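You operate a simulated robot arm through the tools that you are given. There is no shell and no other tool. Be economical: measure what you need, move in short steps, check, and stop when the job is done.

Carry out the task below with a simulated robot arm. There is one attempt and no reset: what you move stays moved.

Task
Put the lidded rice pan on top of the silver steel dome.

It is judged by the outcome, as a careful person would: the job done as asked, and still so three seconds after it is handed in. It fails if anything else is knocked over, pushed out of place, dropped, spilled or broken.

Robot
A 6-joint arm with a two-finger parallel gripper, fixed in place. Base frame: the origin is at the foot of the arm, x ahead of it, y to its left, z up; the work surface is at about z = 0.88. Readings come in m, degrees, newtons and seconds.
With the tool pointing down near the work surface it reaches from about 0.24 to 0.64 m from the base axis. Its first joint turns from -66.0 to 66.0 degrees. Payload 2.7 kg.
The tool frame sits at the grasp point between the pads (the TCP): z along the fingers, y along the line on which they close. The tips reach 0.023 m beyond it. Largest opening 0.094 m; finger width 0.038, thickness 0.01; the body of the gripper, 0.054 by 0.096 m, starts 0.039 m behind the TCP.
Orientation is that of the tool frame in the base frame, as [roll, pitch, yaw] about the fixed x, y, z axes, in that order (R = Rz(yaw) Ry(pitch) Rx(roll)). With the fingers straight down and closing along the base's y, the tool's x points along the base's -x, its y along +y and its z along -z.

Tools
- The arm moves only by the tool nudge_tool. Its argument "increments" is a list that holds one entry, the list of rows, each a list of 6 numbers: the shift along the tool's x, y, z in mm, then the turn, a rotation vector about the tool's x, y, z in degrees. In form: [[[x, y, z, ax, ay, az], ...]]. A call has 1 to 8 rows; each row shifts and turns the commanded pose from where the row before left it, along the tool's axes as they then stand. "claw" is the gripper command, from -1 (fully open) to 1 (shut), values between in proportion, set as the call begins (left out, the last holds). Rows are played at 5 a second. More than 0.05 m and 8.6 degrees between two rows, or a gripper value outside its range, and nothing of the call is played. A pose out of reach is approached as far as the arm can. The call stops where the force on the tool passes 40 N (or 10 N more than at its start, if that is more) or the arm is blocked; 0.2 s more then pass. Each finger travels about 0.045 m/s and halts on what it meets, pressing with about 43 N; the grip force reading is that of the motor and also rises with nothing between the fingers. The clock runs only during rows and for 0.2 s after the last one: add rows that do not move to give the fingers time. It gives the time, the measured TCP pose, the force on the tool (base axes), the opening and the grip force at its end, in the units of the frame above (readings bear some noise), and new pictures: "views" is both (left out), scene, wrist or none.
- Cameras (640 x 400 px; columns grow to the right, rows downward): "scene" is fixed at [0.0846, -0.4537, 1.4132]; the picture's right is [0.64, -0.77, 0.00], its down [-0.47, -0.39, -0.79] and it looks along [0.61, 0.51, -0.61] (base axes); focal length 256 px, centre (320, 200). "wrist" rides on the gripper at [0.086, 0.016, -0.075] in the tool frame; the picture's right is [-0.18, 0.98, 0.00], its down [-0.58, -0.11, -0.81] and it looks along [-0.79, -0.15, 0.59] (tool axes); focal length 243 px, centre (320, 200). There is no depth. A picture from a camera that has moved, and an enlarged one, comes with that camera's place and axes in the base frame and with its lens. The place of the scene camera against the robot may be out by one fixed shift of up to 0.025 m in any direction.
- inspect(camera, box): a new picture of the part [left, top, right, bottom] of that camera's present view, enlarged. It takes no simulated time.
- finish_job(): hands the job in; it is judged then, once.

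Go step by step. Nothing tells you positions but the pictures and the camera data: compare them with the known pose of the tool, close in by small moves and look again before you grip or let go. The budget is 90 turns and 170 pictures, counting those below and the enlarged ones. Unless the task says otherwise, let go and move clear before handing in, and close with one line.

The tools are called after "Request:" as a command line: name --argument value ..., lists and objects as JSON in quotes. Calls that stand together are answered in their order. nudge_tool: Moves the arm, as the interface text tells. Its arguments: {"type":"object","properties":{"increments":{"type":"array","items":{"type":"array","items":{"type":"array","items":{"type":"number"}}}},"claw":{"type":"number"},"views":{"type":"string","enum":["both","scene","wrist","none"]}},"required":["increments"]} The other tools are called the same way: inspect (camera, box) takes an enlarged picture of a part of a camera's view; finish_job () hands the job in.

At the start:

```text
time_s: 0.0
ee_pos: [0.3338, 0.0454, 1.2259]
ee_rot: [179.9, 0.2, 180.0]
wrist_force: [0.8, -0.4, -0.2]
gripper_width: 0.0941
grasp_force: 0.0
```

scene: 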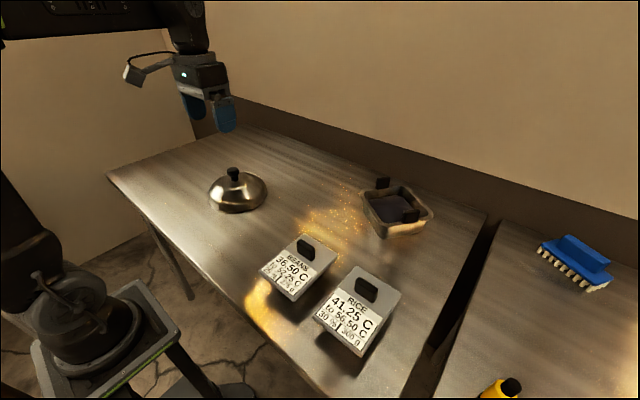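
wrist: 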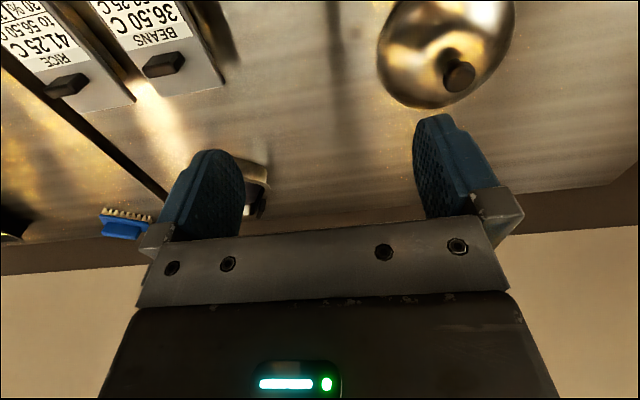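

I see two labelled lidded pans (beans, rice), a steel dome with a black knob, and a fryer-like tray. I'll enlarge the key parts first.

Request:
inspect --camera "scene" --box '[180, 150, 300, 225]'

Request:
inspect --camera "scene" --box '[240, 220, 432, 340]'

Request:
inspect --camera "scene" --box '[340, 160, 460, 235]'

```text
5.33 times, centred on (240, 188) of scene
camera zoom: at [0.0846, -0.4537, 1.4132], right [0.64, -0.77, 0.0], down [-0.47, -0.39, -0.79], along [0.61, 0.51, -0.61], focal length 1364 px, centre (747, 267)
```

zoom: 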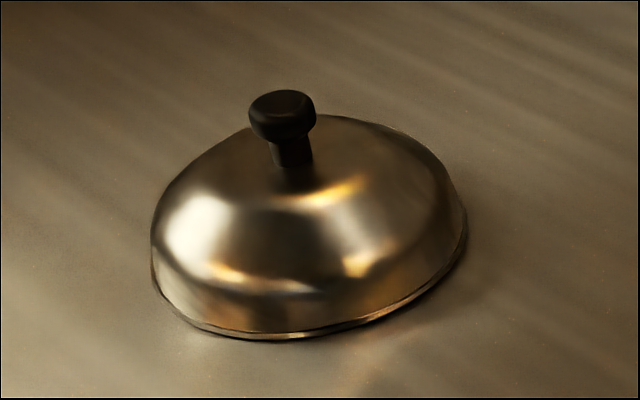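

```text
3.33 times, centred on (336, 280) of scene
camera zoom: at [0.0846, -0.4537, 1.4132], right [0.64, -0.77, 0.0], down [-0.47, -0.39, -0.79], along [0.61, 0.51, -0.61], focal length 852 px, centre (267, -67)
```

zoom: 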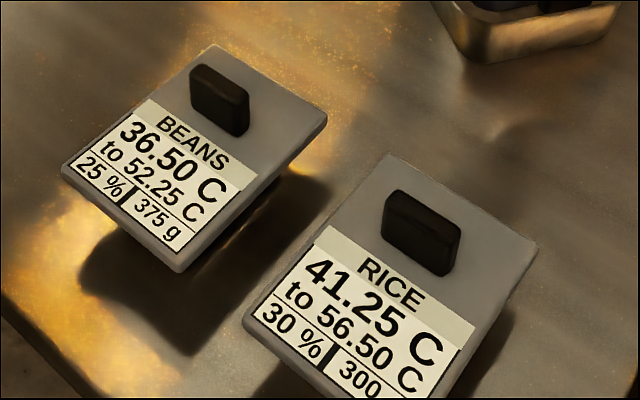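

```text
5.33 times, centred on (400, 198) of scene
camera zoom: at [0.0846, -0.4537, 1.4132], right [0.64, -0.77, 0.0], down [-0.47, -0.39, -0.79], along [0.61, 0.51, -0.61], focal length 1364 px, centre (-107, 213)
```

zoom: 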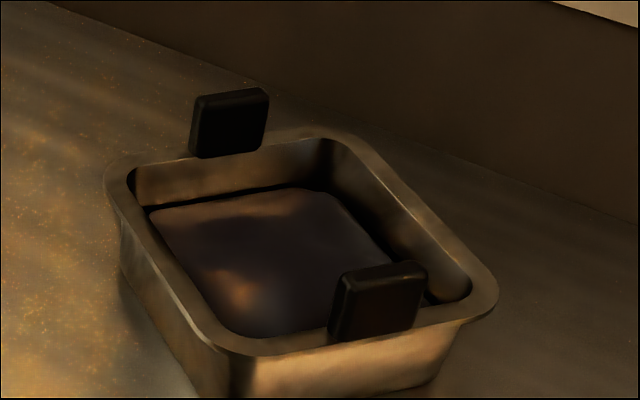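

The pan's lid is flat with an off-centre bar handle running along base y, near (0.37, -0.34); the dome's knob is near (0.48, 0.26). I'll move towards the pan and turn the tool by 90° so the fingers close along x, to see it from its +y side.

Request:
nudge_tool --increments '[[[0, -45, 0, 0, 0, 0], [0, -45, 0, 0, 0, 0], [0, -45, 0, 0, 0, 0], [0, -45, 0, 0, 0, 0], [0, 0, 0, 0, 0, 8], [0, 0, 0, 0, 0, 8], [0, 0, 0, 0, 0, 8], [0, 0, 0, 0, 0, 8]]]' --views "none"

Request:
nudge_tool --increments '[[[0, 0, 0, 0, 0, 8], [0, 0, 0, 0, 0, 8], [0, 0, 0, 0, 0, 8], [0, 0, 0, 0, 0, 8], [0, 0, 0, 0, 0, 8], [0, 0, 0, 0, 0, 8], [0, 0, 0, 0, 0, 8], [0, 0, 0, 0, 0, 2]]]'

```text
time_s: 1.8
ee_pos: [0.3343, -0.1346, 1.2254]
ee_rot: [-180.0, 0.0, 147.9]
wrist_force: [0.6, -0.7, -0.3]
gripper_width: 0.0939
grasp_force: 0.0
```

```text
time_s: 3.6
ee_pos: [0.3338, -0.1341, 1.2253]
ee_rot: [179.9, -0.1, 89.9]
wrist_force: [0.2, 0.0, 0.5]
gripper_width: 0.0942
grasp_force: 0.1
camera wrist: at [0.3495, -0.0464, 1.3004], right [0.98, -0.19, 0.0], down [-0.11, -0.58, 0.81], along [-0.15, -0.79, -0.59], focal length 243 px, centre (320, 200)
```

scene: 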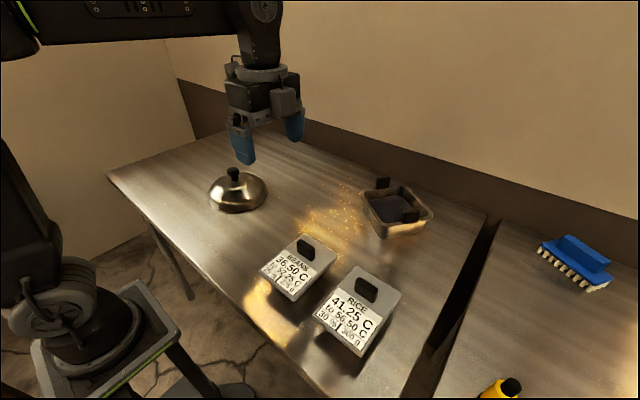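
wrist: 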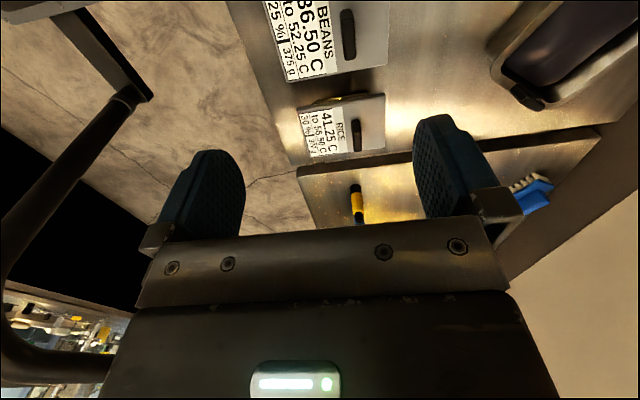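

The pan is in the wrist view; wrist and scene agree on the handle near (0.36, -0.32). I'll zoom on it and lower to see the sides.

Request:
nudge_tool --increments '[[[0, 0, 45, 0, 0, 0], [0, 0, 45, 0, 0, 0], [-30, 0, 0, 0, 0, 0], [-40, 0, 0, 0, 0, 0], [0, 0, 0, 0, 0, 0]]]'

Request:
inspect --camera "wrist" --box '[220, 0, 476, 160]'

```text
time_s: 4.8
ee_pos: [0.3347, -0.2044, 1.136]
ee_rot: [179.8, 0.0, 90.1]
wrist_force: [-0.2, -0.3, 0.6]
gripper_width: 0.0941
grasp_force: 0.1
camera wrist: at [0.3499, -0.1168, 1.2102], right [0.98, -0.18, 0.0], down [-0.11, -0.58, 0.81], along [-0.15, -0.79, -0.59], focal length 243 px, centre (320, 200)
```

scene: 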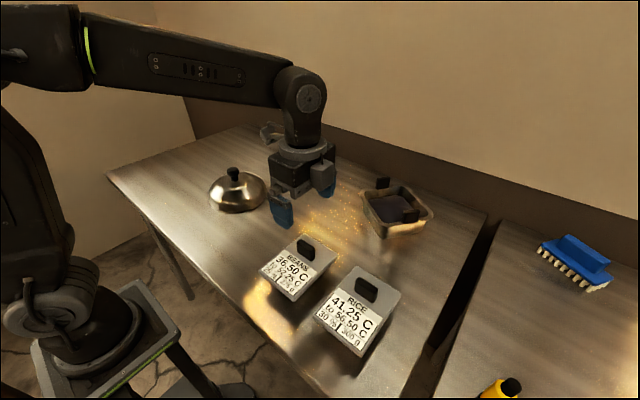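
wrist: 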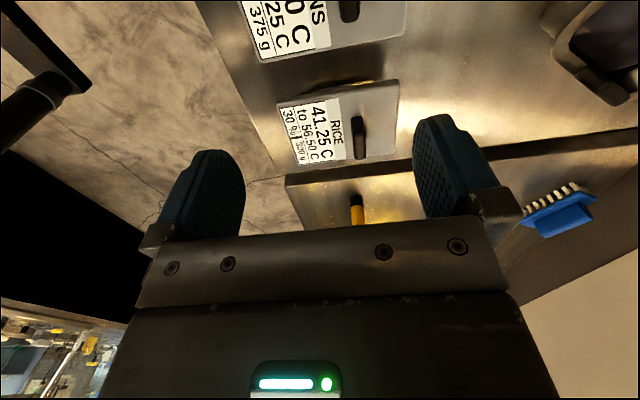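

```text
2.50 times, centred on (348, 80) of wrist
camera zoom: at [0.3499, -0.1168, 1.2102], right [0.98, -0.18, 0.0], down [-0.11, -0.58, 0.81], along [-0.15, -0.79, -0.59], focal length 606 px, centre (250, 500)
```

zoom: 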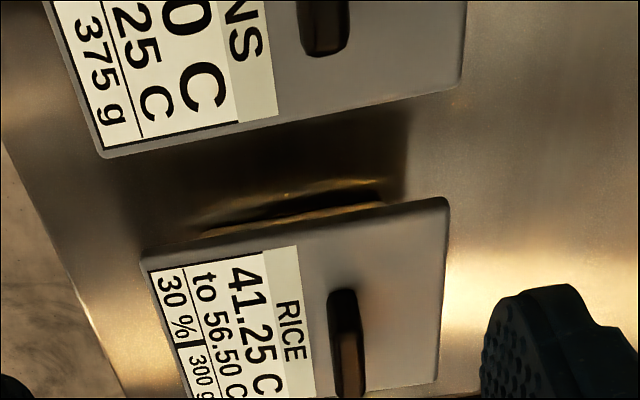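

The lid is a slab overhanging a narrower body; whether it is joined shows only on lifting. I put the handle at about (0.360, -0.321), and will hover above it and look.

Request:
nudge_tool --increments '[[[-40, 12, 0, 0, 0, 0], [-40, 13, 0, 0, 0, 0], [-37, 0, 0, 0, 0, 0], [0, 0, 40, 0, 0, 0], [0, 0, 40, 0, 0, 0], [0, 0, 0, 0, 0, 0]]]'

Request:
inspect --camera "scene" --box '[280, 200, 440, 300]'

Request:
inspect --camera "wrist" --box '[192, 0, 448, 160]'

```text
time_s: 6.2
ee_pos: [0.359, -0.3206, 1.054]
ee_rot: [179.9, 0.0, 90.0]
wrist_force: [0.0, -0.4, -0.1]
gripper_width: 0.0941
grasp_force: 0.1
camera wrist: at [0.3745, -0.2327, 1.1291], right [0.98, -0.18, 0.0], down [-0.11, -0.58, 0.81], along [-0.15, -0.79, -0.59], focal length 243 px, centre (320, 200)
```

scene: 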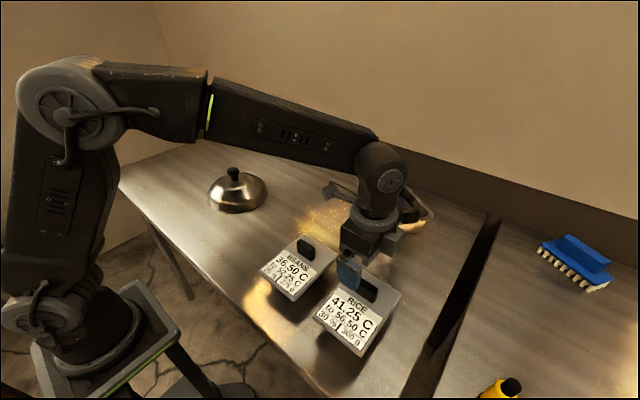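
wrist: 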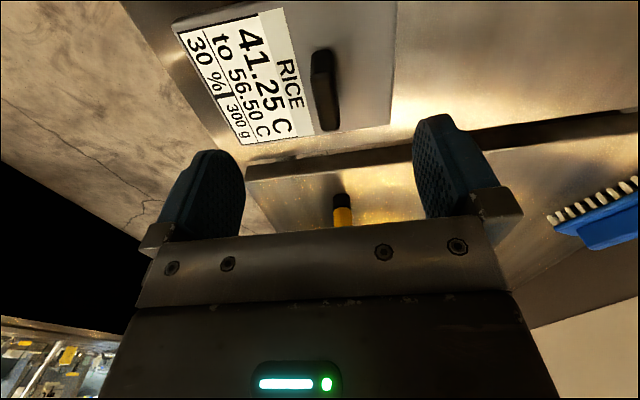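

```text
4.00 times, centred on (360, 250) of scene
camera zoom: at [0.0846, -0.4537, 1.4132], right [0.64, -0.77, 0.0], down [-0.47, -0.39, -0.79], along [0.61, 0.51, -0.61], focal length 1023 px, centre (160, 0)
```

zoom: 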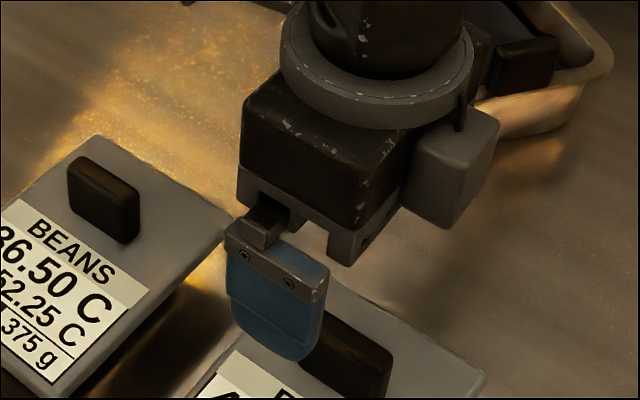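

```text
2.50 times, centred on (320, 80) of wrist
camera zoom: at [0.3745, -0.2327, 1.1291], right [0.98, -0.18, 0.0], down [-0.11, -0.58, 0.81], along [-0.15, -0.79, -0.59], focal length 606 px, centre (320, 500)
```

zoom: 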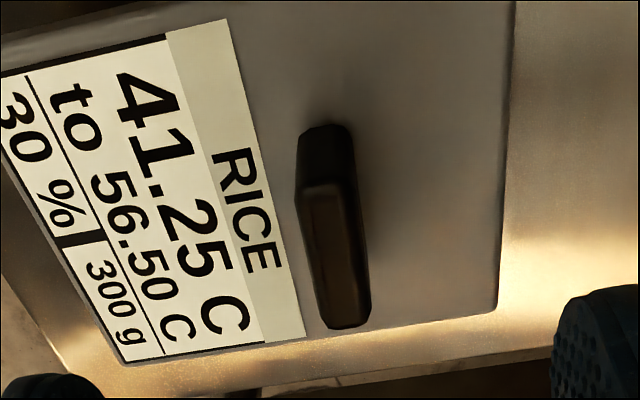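

The handle's centre works out at about (0.361, -0.328), top near z 0.975, lid top near 0.941; the lid's centre is about x = 0.339, so the handle is ~22 mm off-centre. I'll go down around the handle, the tips staying above the lid.

Request:
nudge_tool --increments '[[[-7, 2, 20, 0, 0, 0], [0, 0, 20, 0, 0, 0], [0, 0, 15, 0, 0, 0], [0, 0, 10, 0, 0, 0], [0, 0, 8, 0, 0, 0], [0, 0, 0, 0, 0, 0]]]'

Request:
inspect --camera "scene" --box '[300, 240, 428, 320]'

Request:
inspect --camera "wrist" --box '[160, 0, 480, 200]'

```text
time_s: 7.6
ee_pos: [0.3609, -0.3273, 0.982]
ee_rot: [179.9, 0.0, 90.0]
wrist_force: [0.3, 0.2, 0.1]
gripper_width: 0.0943
grasp_force: 0.0
camera wrist: at [0.3766, -0.2402, 1.057], right [0.98, -0.18, 0.0], down [-0.11, -0.58, 0.81], along [-0.15, -0.79, -0.59], focal length 243 px, centre (320, 200)
```

scene: 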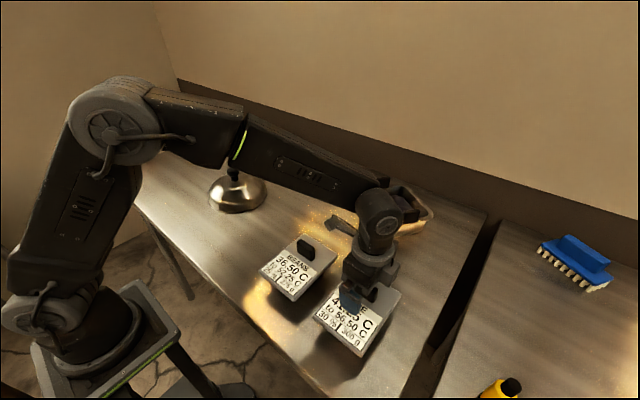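
wrist: 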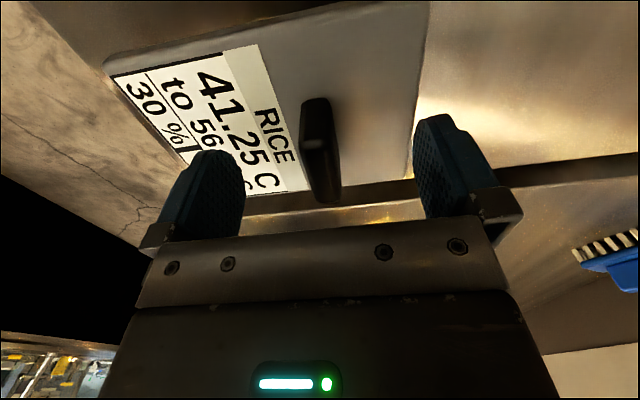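

```text
5.00 times, centred on (364, 280) of scene
camera zoom: at [0.0846, -0.4537, 1.4132], right [0.64, -0.77, 0.0], down [-0.47, -0.39, -0.79], along [0.61, 0.51, -0.61], focal length 1278 px, centre (100, -200)
```

zoom: 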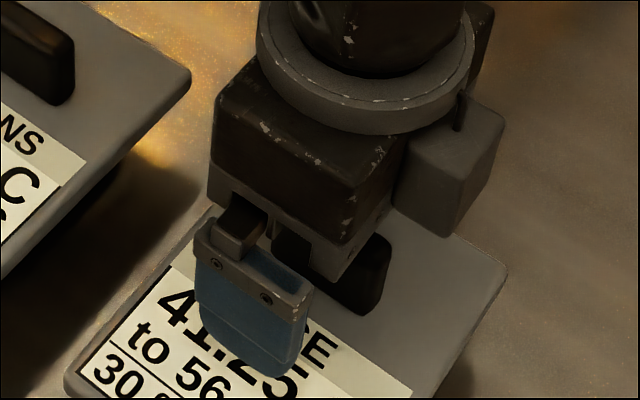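

```text
2.00 times, centred on (320, 100) of wrist
camera zoom: at [0.3766, -0.2402, 1.057], right [0.98, -0.18, 0.0], down [-0.11, -0.58, 0.81], along [-0.15, -0.79, -0.59], focal length 485 px, centre (320, 400)
```

zoom: 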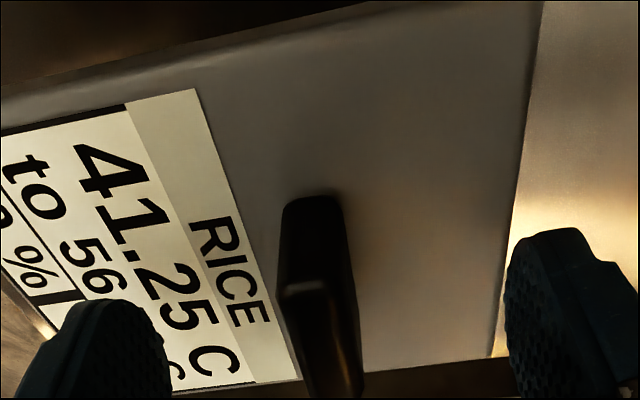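

The handle triangulates to z 0.943–0.980, centred on (0.361, -0.326): the fingers straddle it. I'll go 12 mm lower and close.

Request:
nudge_tool --increments '[[[0, 0, 6, 0, 0, 0], [2, 0, 5, 0, 0, 0], [0, 0, 0, 0, 0, 0]]]' --views "none"

Request:
nudge_tool --increments '[[[0, 0, 0, 0, 0, 0], [0, 0, 0, 0, 0, 0], [0, 0, 0, 0, 0, 0], [0, 0, 0, 0, 0, 0], [0, 0, 0, 0, 0, 0], [0, 0, 0, 0, 0, 0], [0, 0, 0, 0, 0, 0]]]' --claw 1

```text
time_s: 8.4
ee_pos: [0.3624, -0.3262, 0.97]
ee_rot: [180.0, -0.1, 90.0]
wrist_force: [-0.3, 0.3, -0.3]
gripper_width: 0.0939
grasp_force: 0.0
```

```text
time_s: 10.0
ee_pos: [0.3621, -0.3255, 0.9713]
ee_rot: [179.9, -0.1, 90.0]
wrist_force: [2.1, -0.1, 1.0]
gripper_width: 0.0161
grasp_force: 43.2
camera wrist: at [0.3768, -0.238, 1.0463], right [0.98, -0.18, 0.0], down [-0.11, -0.58, 0.81], along [-0.15, -0.79, -0.59], focal length 243 px, centre (320, 200)
```

scene: 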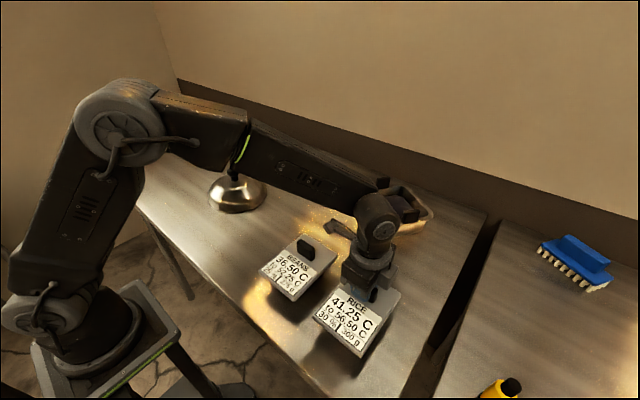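
wrist: 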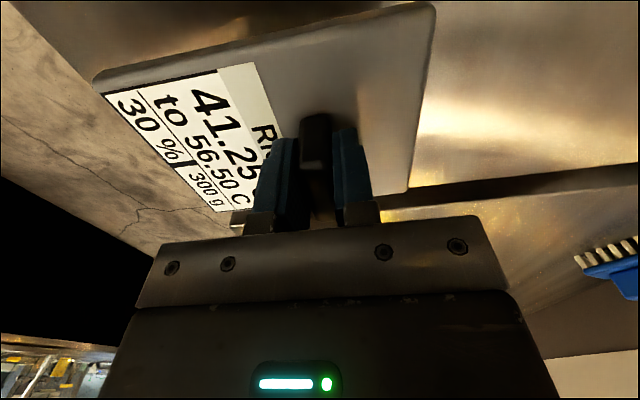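

The handle is held (16 mm). I'll lift 12 mm and check whether the pan body comes along with the lid.

Request:
nudge_tool --increments '[[[0, 0, -4, 0, 0, 0], [0, 0, -4, 0, 0, 0], [0, 0, -4, 0, 0, 0], [0, 0, 0, 0, 0, 0], [0, 0, 0, 0, 0, 0]]]'

Request:
inspect --camera "scene" --box '[284, 260, 444, 360]'

Request:
inspect --camera "wrist" --box '[64, 0, 464, 250]'

```text
time_s: 11.2
ee_pos: [0.3613, -0.3259, 0.9836]
ee_rot: [179.9, 0.0, 89.9]
wrist_force: [0.6, 0.2, -5.3]
gripper_width: 0.016
grasp_force: 42.7
camera wrist: at [0.3769, -0.238, 1.0586], right [0.98, -0.18, 0.0], down [-0.11, -0.58, 0.81], along [-0.15, -0.79, -0.59], focal length 243 px, centre (320, 200)
```

scene: 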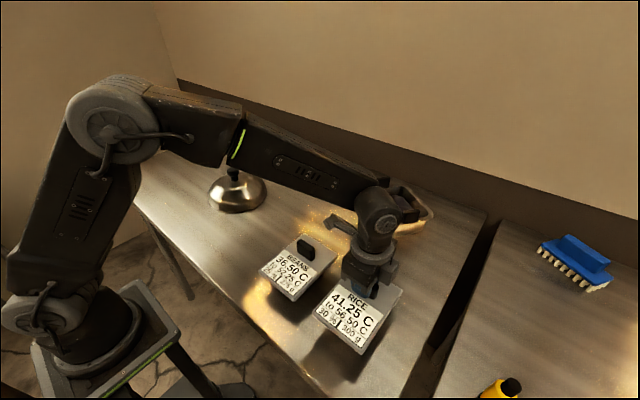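
wrist: 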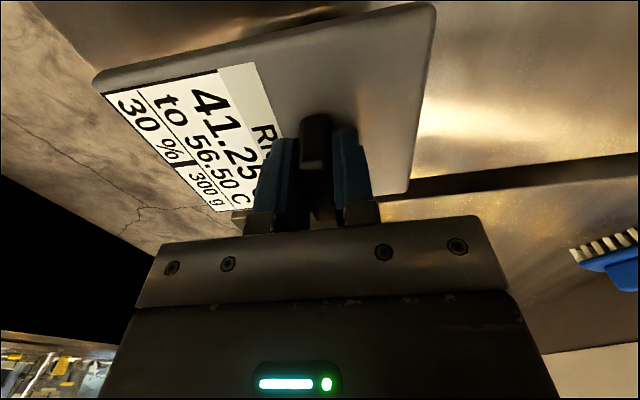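

```text
4.00 times, centred on (364, 310) of scene
camera zoom: at [0.0846, -0.4538, 1.4132], right [0.64, -0.77, 0.0], down [-0.47, -0.39, -0.79], along [0.61, 0.51, -0.61], focal length 1023 px, centre (144, -240)
```

zoom: 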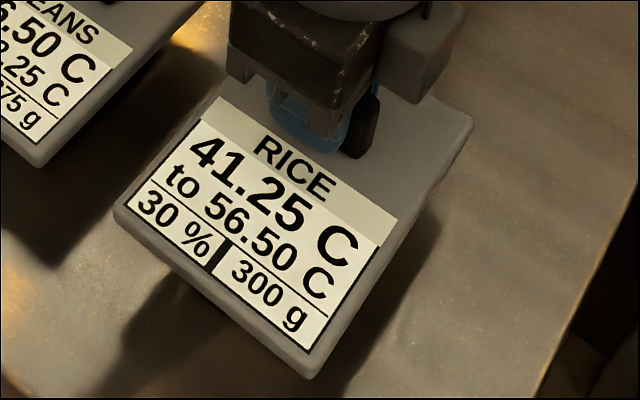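

```text
1.60 times, centred on (264, 125) of wrist
camera zoom: at [0.3769, -0.238, 1.0586], right [0.98, -0.18, 0.0], down [-0.11, -0.58, 0.81], along [-0.15, -0.79, -0.59], focal length 388 px, centre (410, 320)
```

zoom: 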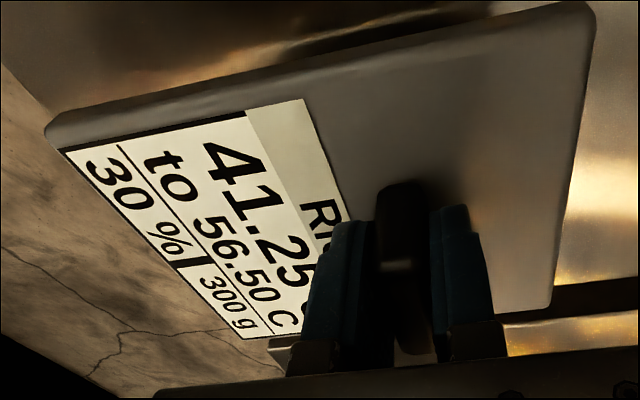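

The force is about 5 N. I'll lift further so the scene view shows whether anything remains below.

Request:
nudge_tool --increments '[[[0, 0, -15, 0, 0, 0], [0, 0, -20, 0, 0, 0], [0, 0, -20, 0, 0, 0], [0, 0, -20, 0, 0, 0], [0, 0, -20, 0, 0, 0], [0, 0, 0, 0, 0, 0], [0, 0, 0, 0, 0, 0]]]'

Request:
inspect --camera "scene" --box '[264, 230, 456, 350]'

Request:
inspect --camera "wrist" --box '[64, 0, 464, 250]'

```text
time_s: 12.8
ee_pos: [0.3628, -0.3252, 1.0783]
ee_rot: [180.0, 0.0, 90.0]
wrist_force: [-0.1, -0.6, -4.0]
gripper_width: 0.016
grasp_force: 42.5
camera wrist: at [0.377, -0.2383, 1.1531], right [0.98, -0.18, 0.0], down [-0.11, -0.58, 0.81], along [-0.15, -0.79, -0.59], focal length 243 px, centre (320, 200)
```

scene: 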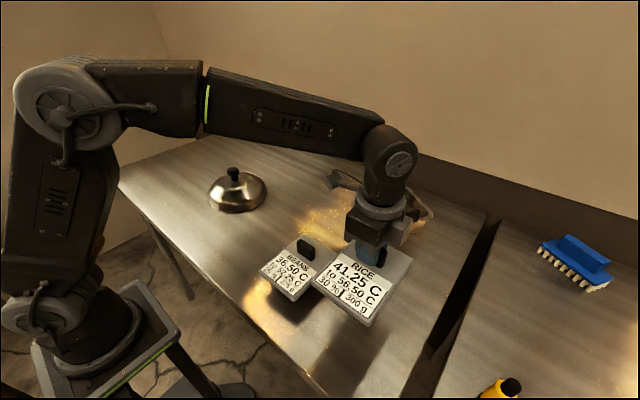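
wrist: 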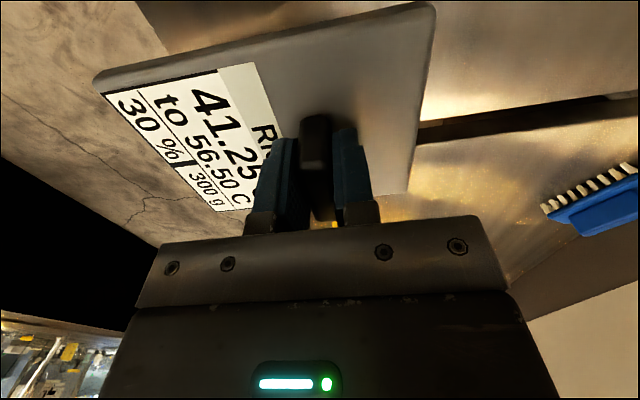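

```text
3.33 times, centred on (360, 290) of scene
camera zoom: at [0.0846, -0.4538, 1.4132], right [0.64, -0.77, 0.0], down [-0.47, -0.39, -0.79], along [0.61, 0.51, -0.61], focal length 852 px, centre (187, -100)
```

zoom: 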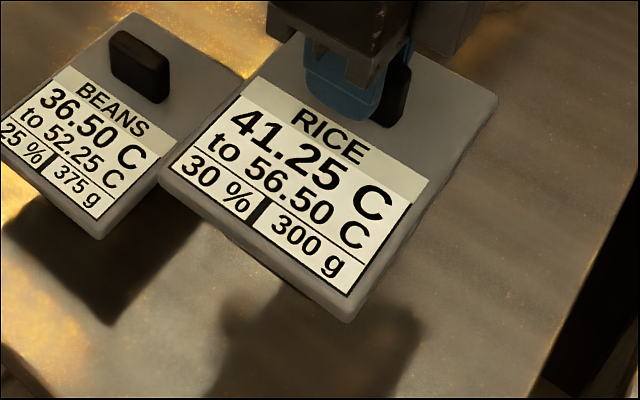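

```text
1.60 times, centred on (264, 125) of wrist
camera zoom: at [0.377, -0.2383, 1.1531], right [0.98, -0.18, 0.0], down [-0.11, -0.58, 0.81], along [-0.15, -0.79, -0.59], focal length 388 px, centre (410, 320)
```

zoom: 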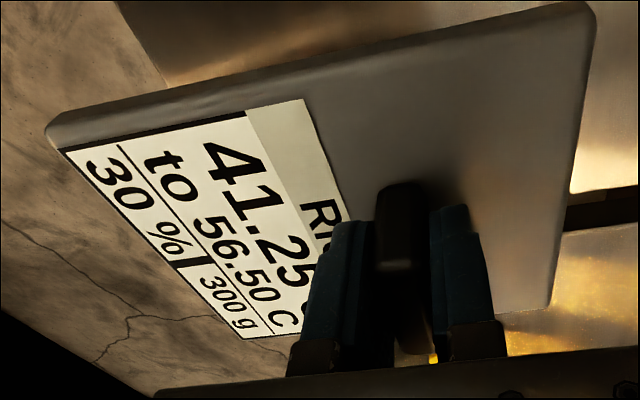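

Nothing is left on the table, so the pan came with its lid (about 0.45 kg, bottom ~91 mm below the TCP). I'll rise, and turn back to yaw 180 while moving to where the wrist camera can see the dome beside the held pan.

Request:
nudge_tool --increments '[[[0, 0, -30, 0, 0, 0], [0, 0, -30, 0, 0, 0], [0, 0, -30, 0, 0, 0], [0, 0, -20, 0, 0, 0], [30, 0, 0, 0, 0, 0], [30, 0, 0, 0, 0, 0], [30, 0, 0, 0, 0, 0], [30, 0, 0, 0, 0, 0]]]' --views "none"

Request:
nudge_tool --increments '[[[30, 0, 0, 0, 0, -7.5], [0, 0, 0, 0, 0, -7.5], [0, 0, 0, 0, 0, -7.5], [0, 0, 0, 0, 0, -7.5], [0, 0, 0, 0, 0, -7.5], [0, 0, 0, 0, 0, -7.5], [0, 0, 0, 0, 0, -7.5], [0, 0, 0, 0, 0, -7.5]]]' --views "none"

Request:
nudge_tool --increments '[[[0, 0, 0, 0, 0, -7.5], [0, 0, 0, 0, 0, -7.5], [0, 0, 0, 0, 0, -7.5], [0, 0, 0, 0, 0, -7.5], [0, 30, 0, 0, 0, 0], [0, 30, 0, 0, 0, 0], [0, 30, 0, 0, 0, 0], [0, 0, 0, 0, 0, 0]]]'

Request:
inspect --camera "wrist" --box '[380, 0, 640, 162]'

```text
time_s: 14.6
ee_pos: [0.3602, -0.2055, 1.1886]
ee_rot: [180.0, -0.1, 89.9]
wrist_force: [0.4, 0.3, -4.0]
gripper_width: 0.0158
grasp_force: 43.0
```

```text
time_s: 16.4
ee_pos: [0.3602, -0.176, 1.1884]
ee_rot: [180.0, 0.0, 150.2]
wrist_force: [0.0, -0.3, -5.1]
gripper_width: 0.0158
grasp_force: 42.8
```

```text
time_s: 18.2
ee_pos: [0.3609, -0.0858, 1.1878]
ee_rot: [179.9, 0.0, -180.0]
wrist_force: [0.7, -0.7, -5.6]
gripper_width: 0.0159
grasp_force: 43.0
camera wrist: at [0.2737, -0.0685, 1.2636], right [0.18, 0.98, 0.0], down [0.58, -0.11, 0.81], along [0.79, -0.15, -0.59], focal length 243 px, centre (320, 200)
```

scene: 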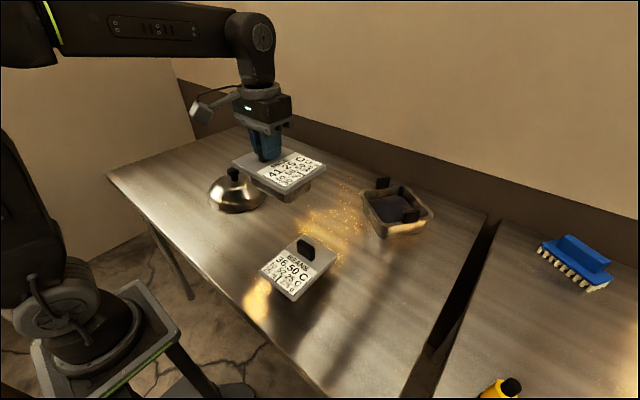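
wrist: 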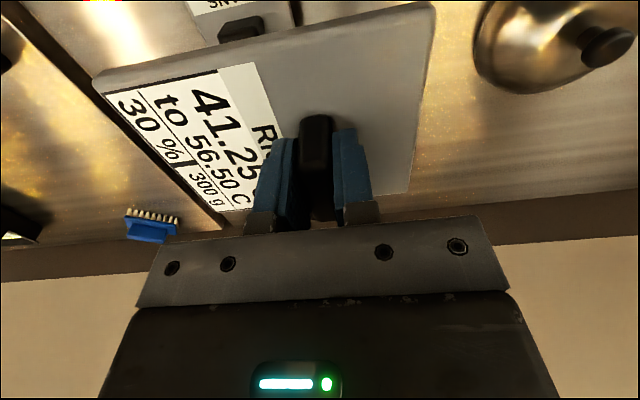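

```text
2.46 times, centred on (510, 81) of wrist
camera zoom: at [0.2737, -0.0685, 1.2636], right [0.18, 0.98, 0.0], down [0.58, -0.11, 0.81], along [0.79, -0.15, -0.59], focal length 597 px, centre (-148, 493)
```

zoom: 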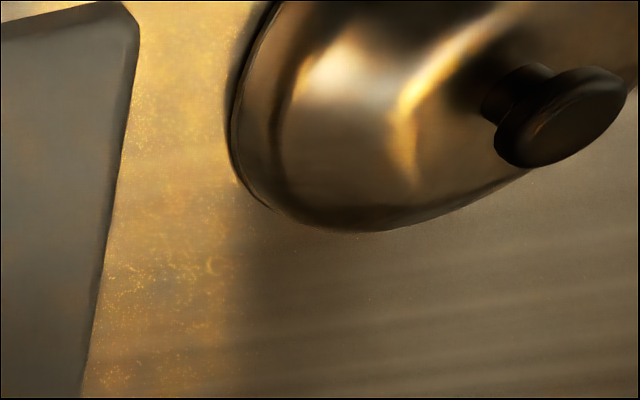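

The scene now shows the pan body hanging below the lid, so the whole pan is held. I'll take a second view of the knob from 70 mm further in y to triangulate it.

Request:
nudge_tool --increments '[[[0, 25, 0, 0, 0, 0], [0, 25, 0, 0, 0, 0], [0, 20, 0, 0, 0, 0], [0, 0, 0, 0, 0, 0], [0, 0, 0, 0, 0, 0]]]'

Request:
inspect --camera "wrist" --box '[380, 0, 640, 162]'

Request:
inspect --camera "scene" --box '[180, 110, 340, 210]'

```text
time_s: 19.4
ee_pos: [0.3616, -0.0163, 1.1889]
ee_rot: [-180.0, 0.1, 180.0]
wrist_force: [-0.7, 0.6, -4.2]
gripper_width: 0.0159
grasp_force: 43.0
camera wrist: at [0.2736, 0.0016, 1.2637], right [0.18, 0.98, 0.0], down [0.58, -0.11, 0.81], along [0.79, -0.15, -0.59], focal length 243 px, centre (320, 200)
```

scene: 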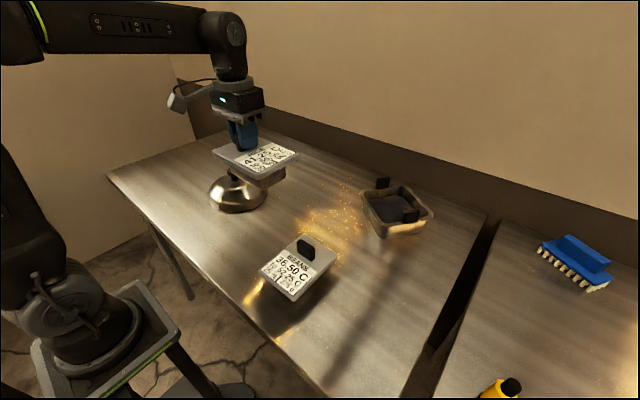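
wrist: 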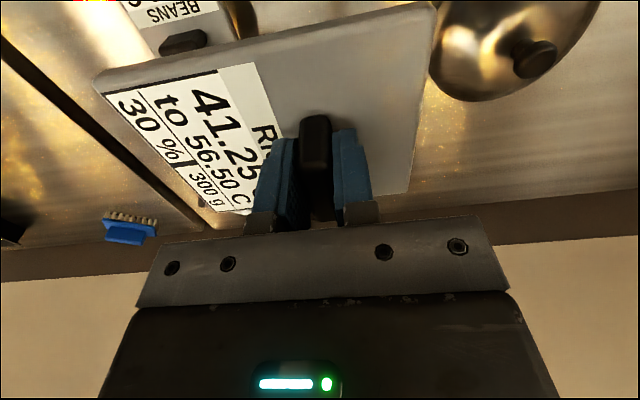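

```text
2.46 times, centred on (510, 81) of wrist
camera zoom: at [0.2736, 0.0016, 1.2637], right [0.18, 0.98, 0.0], down [0.58, -0.11, 0.81], along [0.79, -0.15, -0.59], focal length 597 px, centre (-148, 493)
```

zoom: 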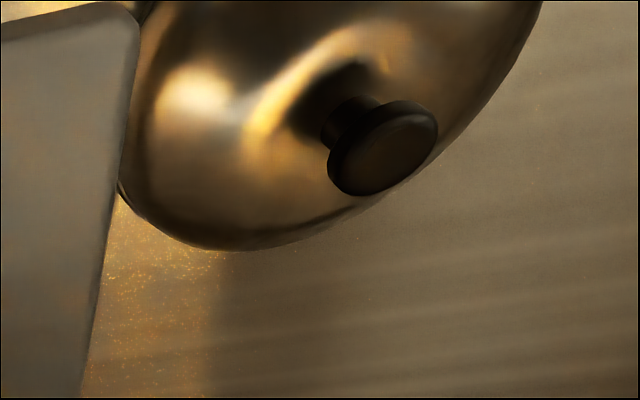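

```text
4.00 times, centred on (260, 160) of scene
camera zoom: at [0.0846, -0.4537, 1.4132], right [0.64, -0.77, 0.0], down [-0.47, -0.39, -0.79], along [0.61, 0.51, -0.61], focal length 1023 px, centre (560, 360)
```

zoom: 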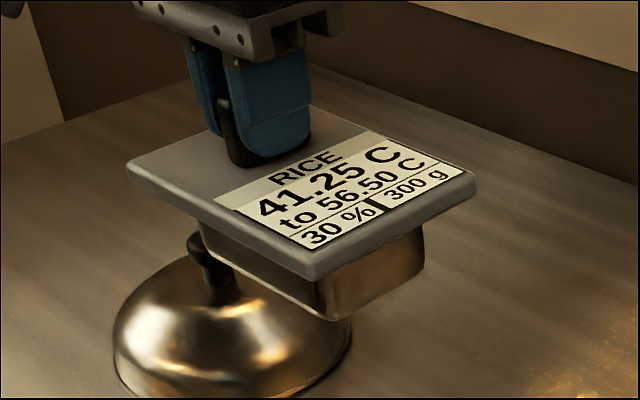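

The whole pan is lifted level. Two views put the knob's top at about (0.44, 0.215), z ≈ 0.985; a lower view will settle its height, with the pan still well clear to the side.

Request:
nudge_tool --increments '[[[0, 0, 20, 0, 0, 0], [0, 0, 20, 0, 0, 0], [0, 0, 20, 0, 0, 0], [0, 0, 20, 0, 0, 0], [0, 0, 0, 0, 0, 0], [0, 0, 0, 0, 0, 0]]]'

Request:
inspect --camera "wrist" --box '[480, 30, 640, 130]'

Request:
inspect --camera "scene" --box '[180, 120, 340, 220]'

```text
time_s: 20.8
ee_pos: [0.3613, -0.016, 1.1083]
ee_rot: [179.9, 0.0, 180.0]
wrist_force: [-0.2, -0.2, -4.6]
gripper_width: 0.0162
grasp_force: 43.3
camera wrist: at [0.274, 0.0016, 1.183], right [0.18, 0.98, 0.0], down [0.58, -0.11, 0.81], along [0.79, -0.15, -0.59], focal length 243 px, centre (320, 200)
```

scene: 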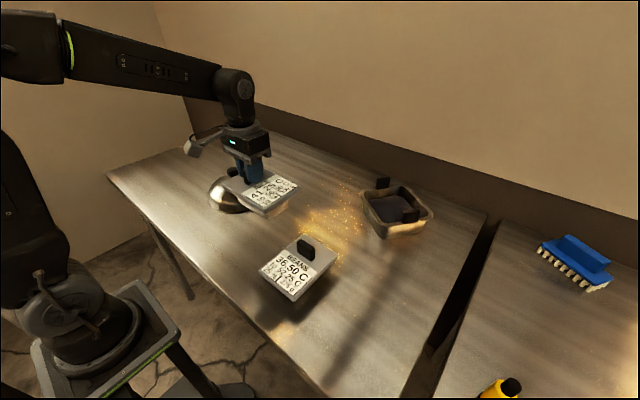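
wrist: 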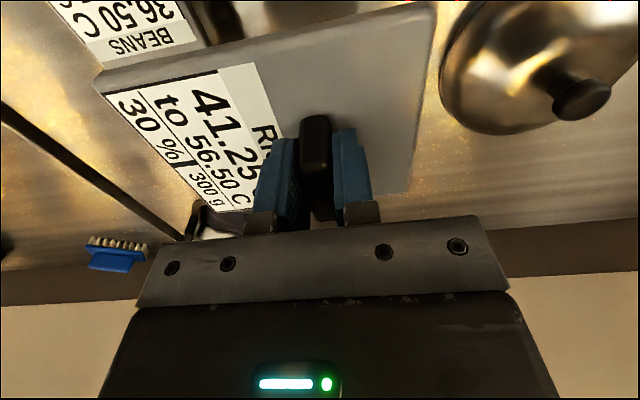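

```text
4.00 times, centred on (560, 80) of wrist
camera zoom: at [0.274, 0.0016, 1.183], right [0.18, 0.98, 0.0], down [0.58, -0.11, 0.81], along [0.79, -0.15, -0.59], focal length 970 px, centre (-640, 680)
```

zoom: 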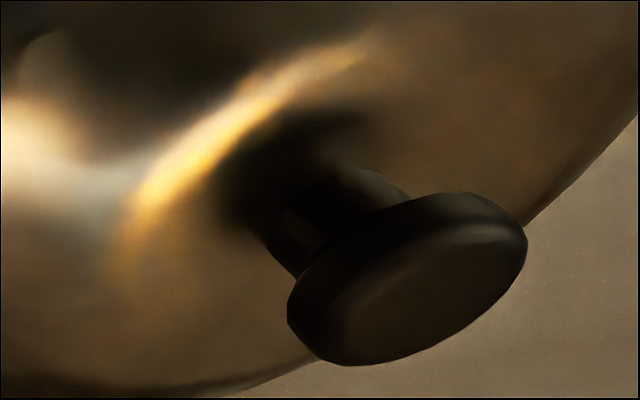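

```text
4.00 times, centred on (260, 170) of scene
camera zoom: at [0.0846, -0.4537, 1.4132], right [0.64, -0.77, 0.0], down [-0.47, -0.39, -0.79], along [0.61, 0.51, -0.61], focal length 1023 px, centre (560, 320)
```

zoom: 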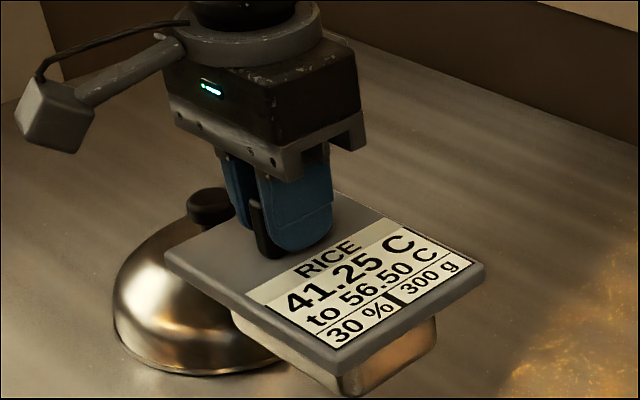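

The knob's top comes out at (0.441, 0.218, 0.981) from three views. I'll rise, carry the pan across so its centre is over the knob (TCP at 0.441, 0.240), and stay high to check.

Request:
nudge_tool --increments '[[[0, 0, -25, 0, 0, 0], [0, 0, -25, 0, 0, 0], [-20, 30, 0, 0, 0, 0], [-20, 30, 0, 0, 0, 0], [-20, 30, 0, 0, 0, 0], [-20, 30, 0, 0, 0, 0], [0, 30, 0, 0, 0, 0], [0, 30, 0, 0, 0, 0]]]' --views "none"

Request:
nudge_tool --increments '[[[0, 30, 0, 0, 0, 0], [0, 26, 0, 0, 0, 0], [0, 20, 0, 0, 0, 0], [0, 0, 20, 0, 0, 0], [0, 0, 15, 0, 0, 0], [0, 0, 10, 0, 0, 0], [0, 0, 0, 0, 0, 0], [0, 0, 0, 0, 0, 0]]]'

Request:
inspect --camera "scene" --box '[160, 110, 320, 210]'

```text
time_s: 22.6
ee_pos: [0.4415, 0.1647, 1.1584]
ee_rot: [-179.9, 0.1, -180.0]
wrist_force: [-0.1, -0.4, -5.0]
gripper_width: 0.0158
grasp_force: 43.1
```

```text
time_s: 24.4
ee_pos: [0.4413, 0.2395, 1.1127]
ee_rot: [-179.9, 0.1, 180.0]
wrist_force: [0.1, -0.3, -3.6]
gripper_width: 0.0155
grasp_force: 43.0
camera wrist: at [0.3534, 0.2573, 1.1882], right [0.18, 0.98, 0.0], down [0.58, -0.11, 0.81], along [0.79, -0.15, -0.59], focal length 243 px, centre (320, 200)
```

scene: 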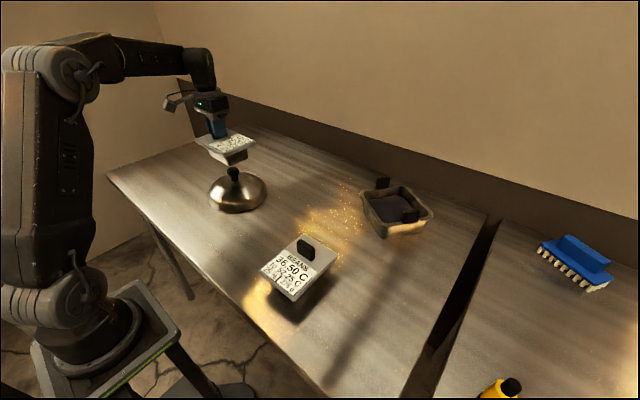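
wrist: 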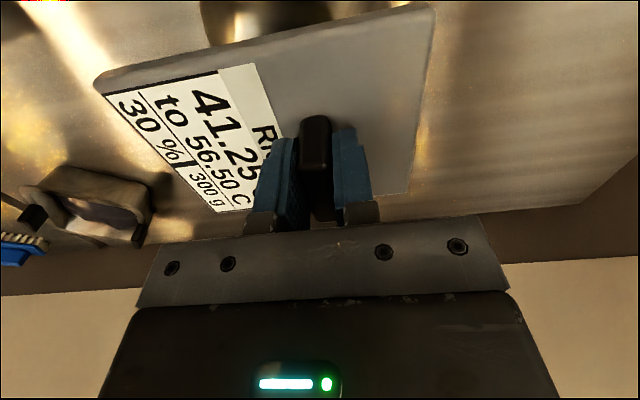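

```text
4.00 times, centred on (240, 160) of scene
camera zoom: at [0.0847, -0.4537, 1.4132], right [0.64, -0.77, 0.0], down [-0.47, -0.39, -0.79], along [0.61, 0.51, -0.61], focal length 1023 px, centre (640, 360)
```

zoom: 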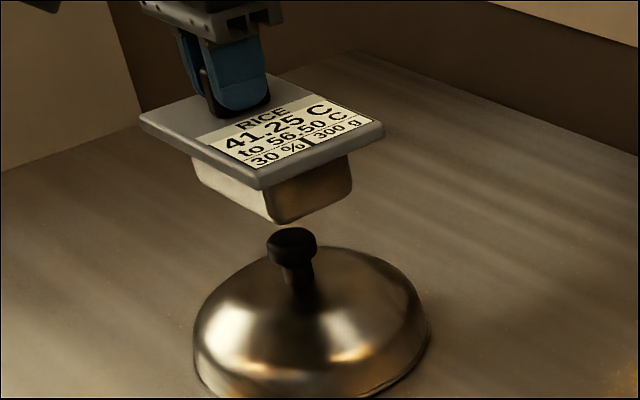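

The pan hangs directly above the knob, with a gap of about 40 mm. I'll descend to just above it and check the alignment enlarged.

Request:
nudge_tool --increments '[[[0, 0, 10, 0, 0, 0], [0, 0, 10, 0, 0, 0], [0, 0, 10, 0, 0, 0], [0, 0, 0, 0, 0, 0], [0, 0, 0, 0, 0, 0]]]' --views "none"

Request:
inspect --camera "scene" --box '[192, 130, 272, 180]'

```text
time_s: 25.6
ee_pos: [0.4404, 0.2403, 1.0833]
ee_rot: [-179.9, 0.1, -180.0]
wrist_force: [0.3, -1.1, -4.8]
gripper_width: 0.0159
grasp_force: 42.9
```

```text
8.00 times, centred on (232, 155) of scene
camera zoom: at [0.0847, -0.4537, 1.4132], right [0.64, -0.77, 0.0], down [-0.47, -0.39, -0.79], along [0.61, 0.51, -0.61], focal length 2045 px, centre (1024, 560)
```

zoom: 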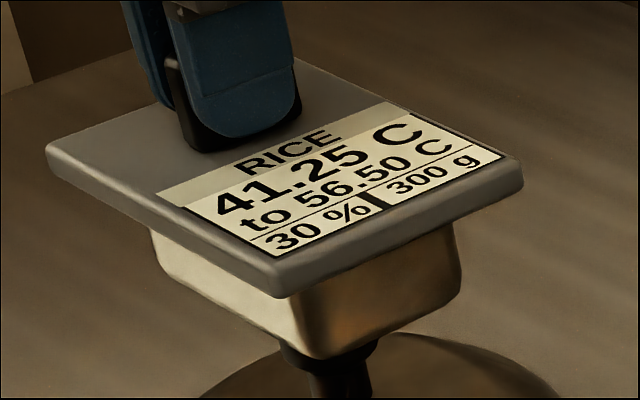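

Body centre lines up with the knob to about 3 mm. I'll shift 2 mm and lower in small steps until contact.

Request:
nudge_tool --increments '[[[0, -2, 3, 0, 0, 0], [0, 0, 2, 0, 0, 0], [0, 0, 2, 0, 0, 0], [0, 0, 0, 0, 0, 0]]]' --views "none"

Request:
nudge_tool --increments '[[[0, 0, 1, 0, 0, 0], [0, 0, 1, 0, 0, 0], [0, 0, 0, 0, 0, 0]]]' --views "none"

Request:
inspect --camera "scene" --box '[192, 140, 272, 190]'

```text
time_s: 26.6
ee_pos: [0.4405, 0.2379, 1.0767]
ee_rot: [-180.0, 0.1, -180.0]
wrist_force: [-0.7, 0.4, -4.6]
gripper_width: 0.0159
grasp_force: 43.1
```

```text
time_s: 27.4
ee_pos: [0.4411, 0.2382, 1.0752]
ee_rot: [179.9, 0.1, -180.0]
wrist_force: [-2.3, -0.6, 2.1]
gripper_width: 0.0158
grasp_force: 43.1
```

```text
8.00 times, centred on (232, 165) of scene
camera zoom: at [0.0845, -0.4537, 1.4132], right [0.64, -0.77, 0.0], down [-0.47, -0.39, -0.79], along [0.61, 0.51, -0.61], focal length 2045 px, centre (1024, 480)
```

zoom: 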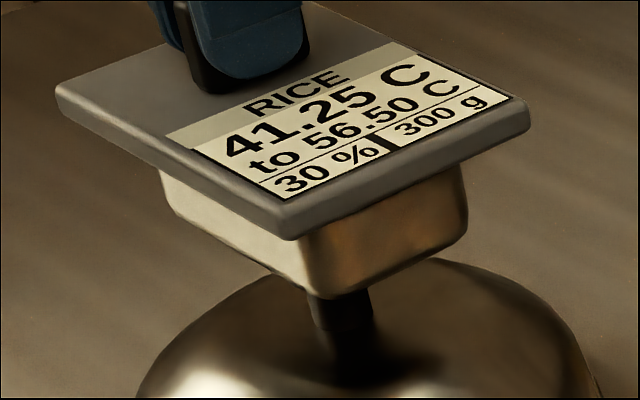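

Contact: the pan's weight is now on the knob. I'll open only a few millimetres, the fingers staying as a guard, and watch for tilt.

Request:
nudge_tool --increments '[[[0, 0, 0, 0, 0, 0], [0, 0, 0, 0, 0, 0], [0, 0, 0, 0, 0, 0]]]' --claw 0.55

Request:
inspect --camera "scene" --box '[192, 140, 272, 190]'

Request:
inspect --camera "wrist" --box '[80, 0, 480, 250]'

```text
time_s: 28.2
ee_pos: [0.4401, 0.2378, 1.0745]
ee_rot: [180.0, 0.1, 179.9]
wrist_force: [0.8, 0.1, -0.4]
gripper_width: 0.0209
grasp_force: 0.0
camera wrist: at [0.3536, 0.2556, 1.1495], right [0.18, 0.98, 0.0], down [0.58, -0.11, 0.81], along [0.79, -0.15, -0.59], focal length 243 px, centre (320, 200)
```

scene: 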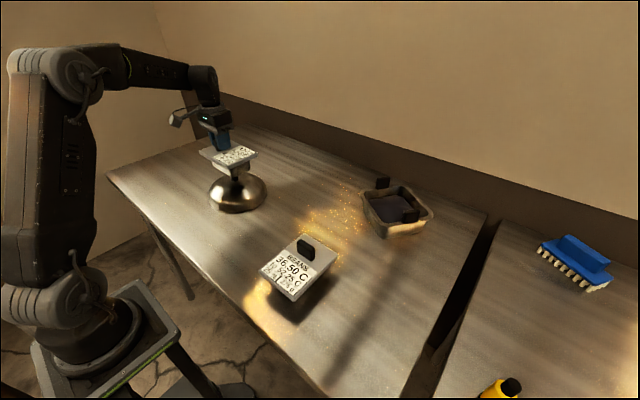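
wrist: 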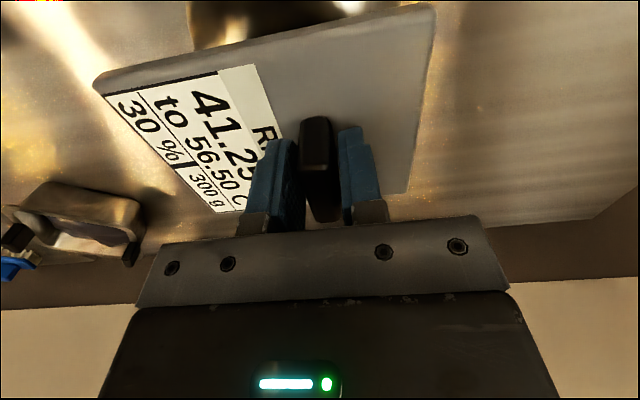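

```text
8.00 times, centred on (232, 165) of scene
camera zoom: at [0.0846, -0.4537, 1.4132], right [0.64, -0.77, 0.0], down [-0.47, -0.39, -0.79], along [0.61, 0.51, -0.61], focal length 2045 px, centre (1024, 480)
```

zoom: 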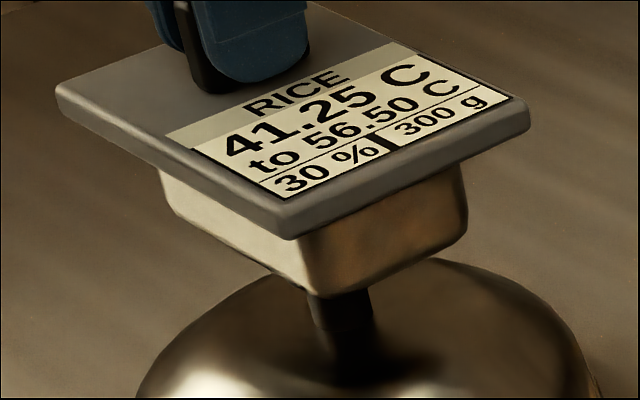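

```text
1.60 times, centred on (280, 125) of wrist
camera zoom: at [0.3536, 0.2556, 1.1495], right [0.18, 0.98, 0.0], down [0.58, -0.11, 0.81], along [0.79, -0.15, -0.59], focal length 388 px, centre (384, 320)
```

zoom: 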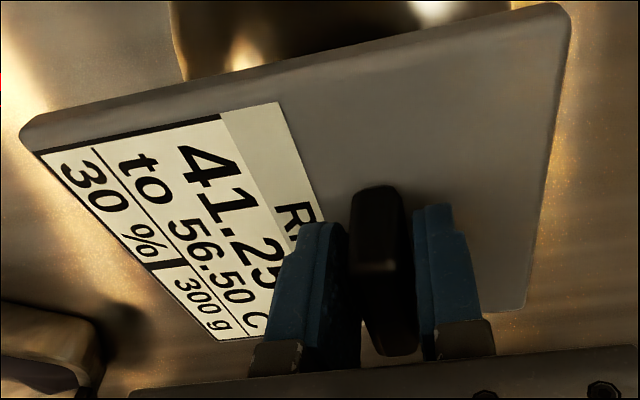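

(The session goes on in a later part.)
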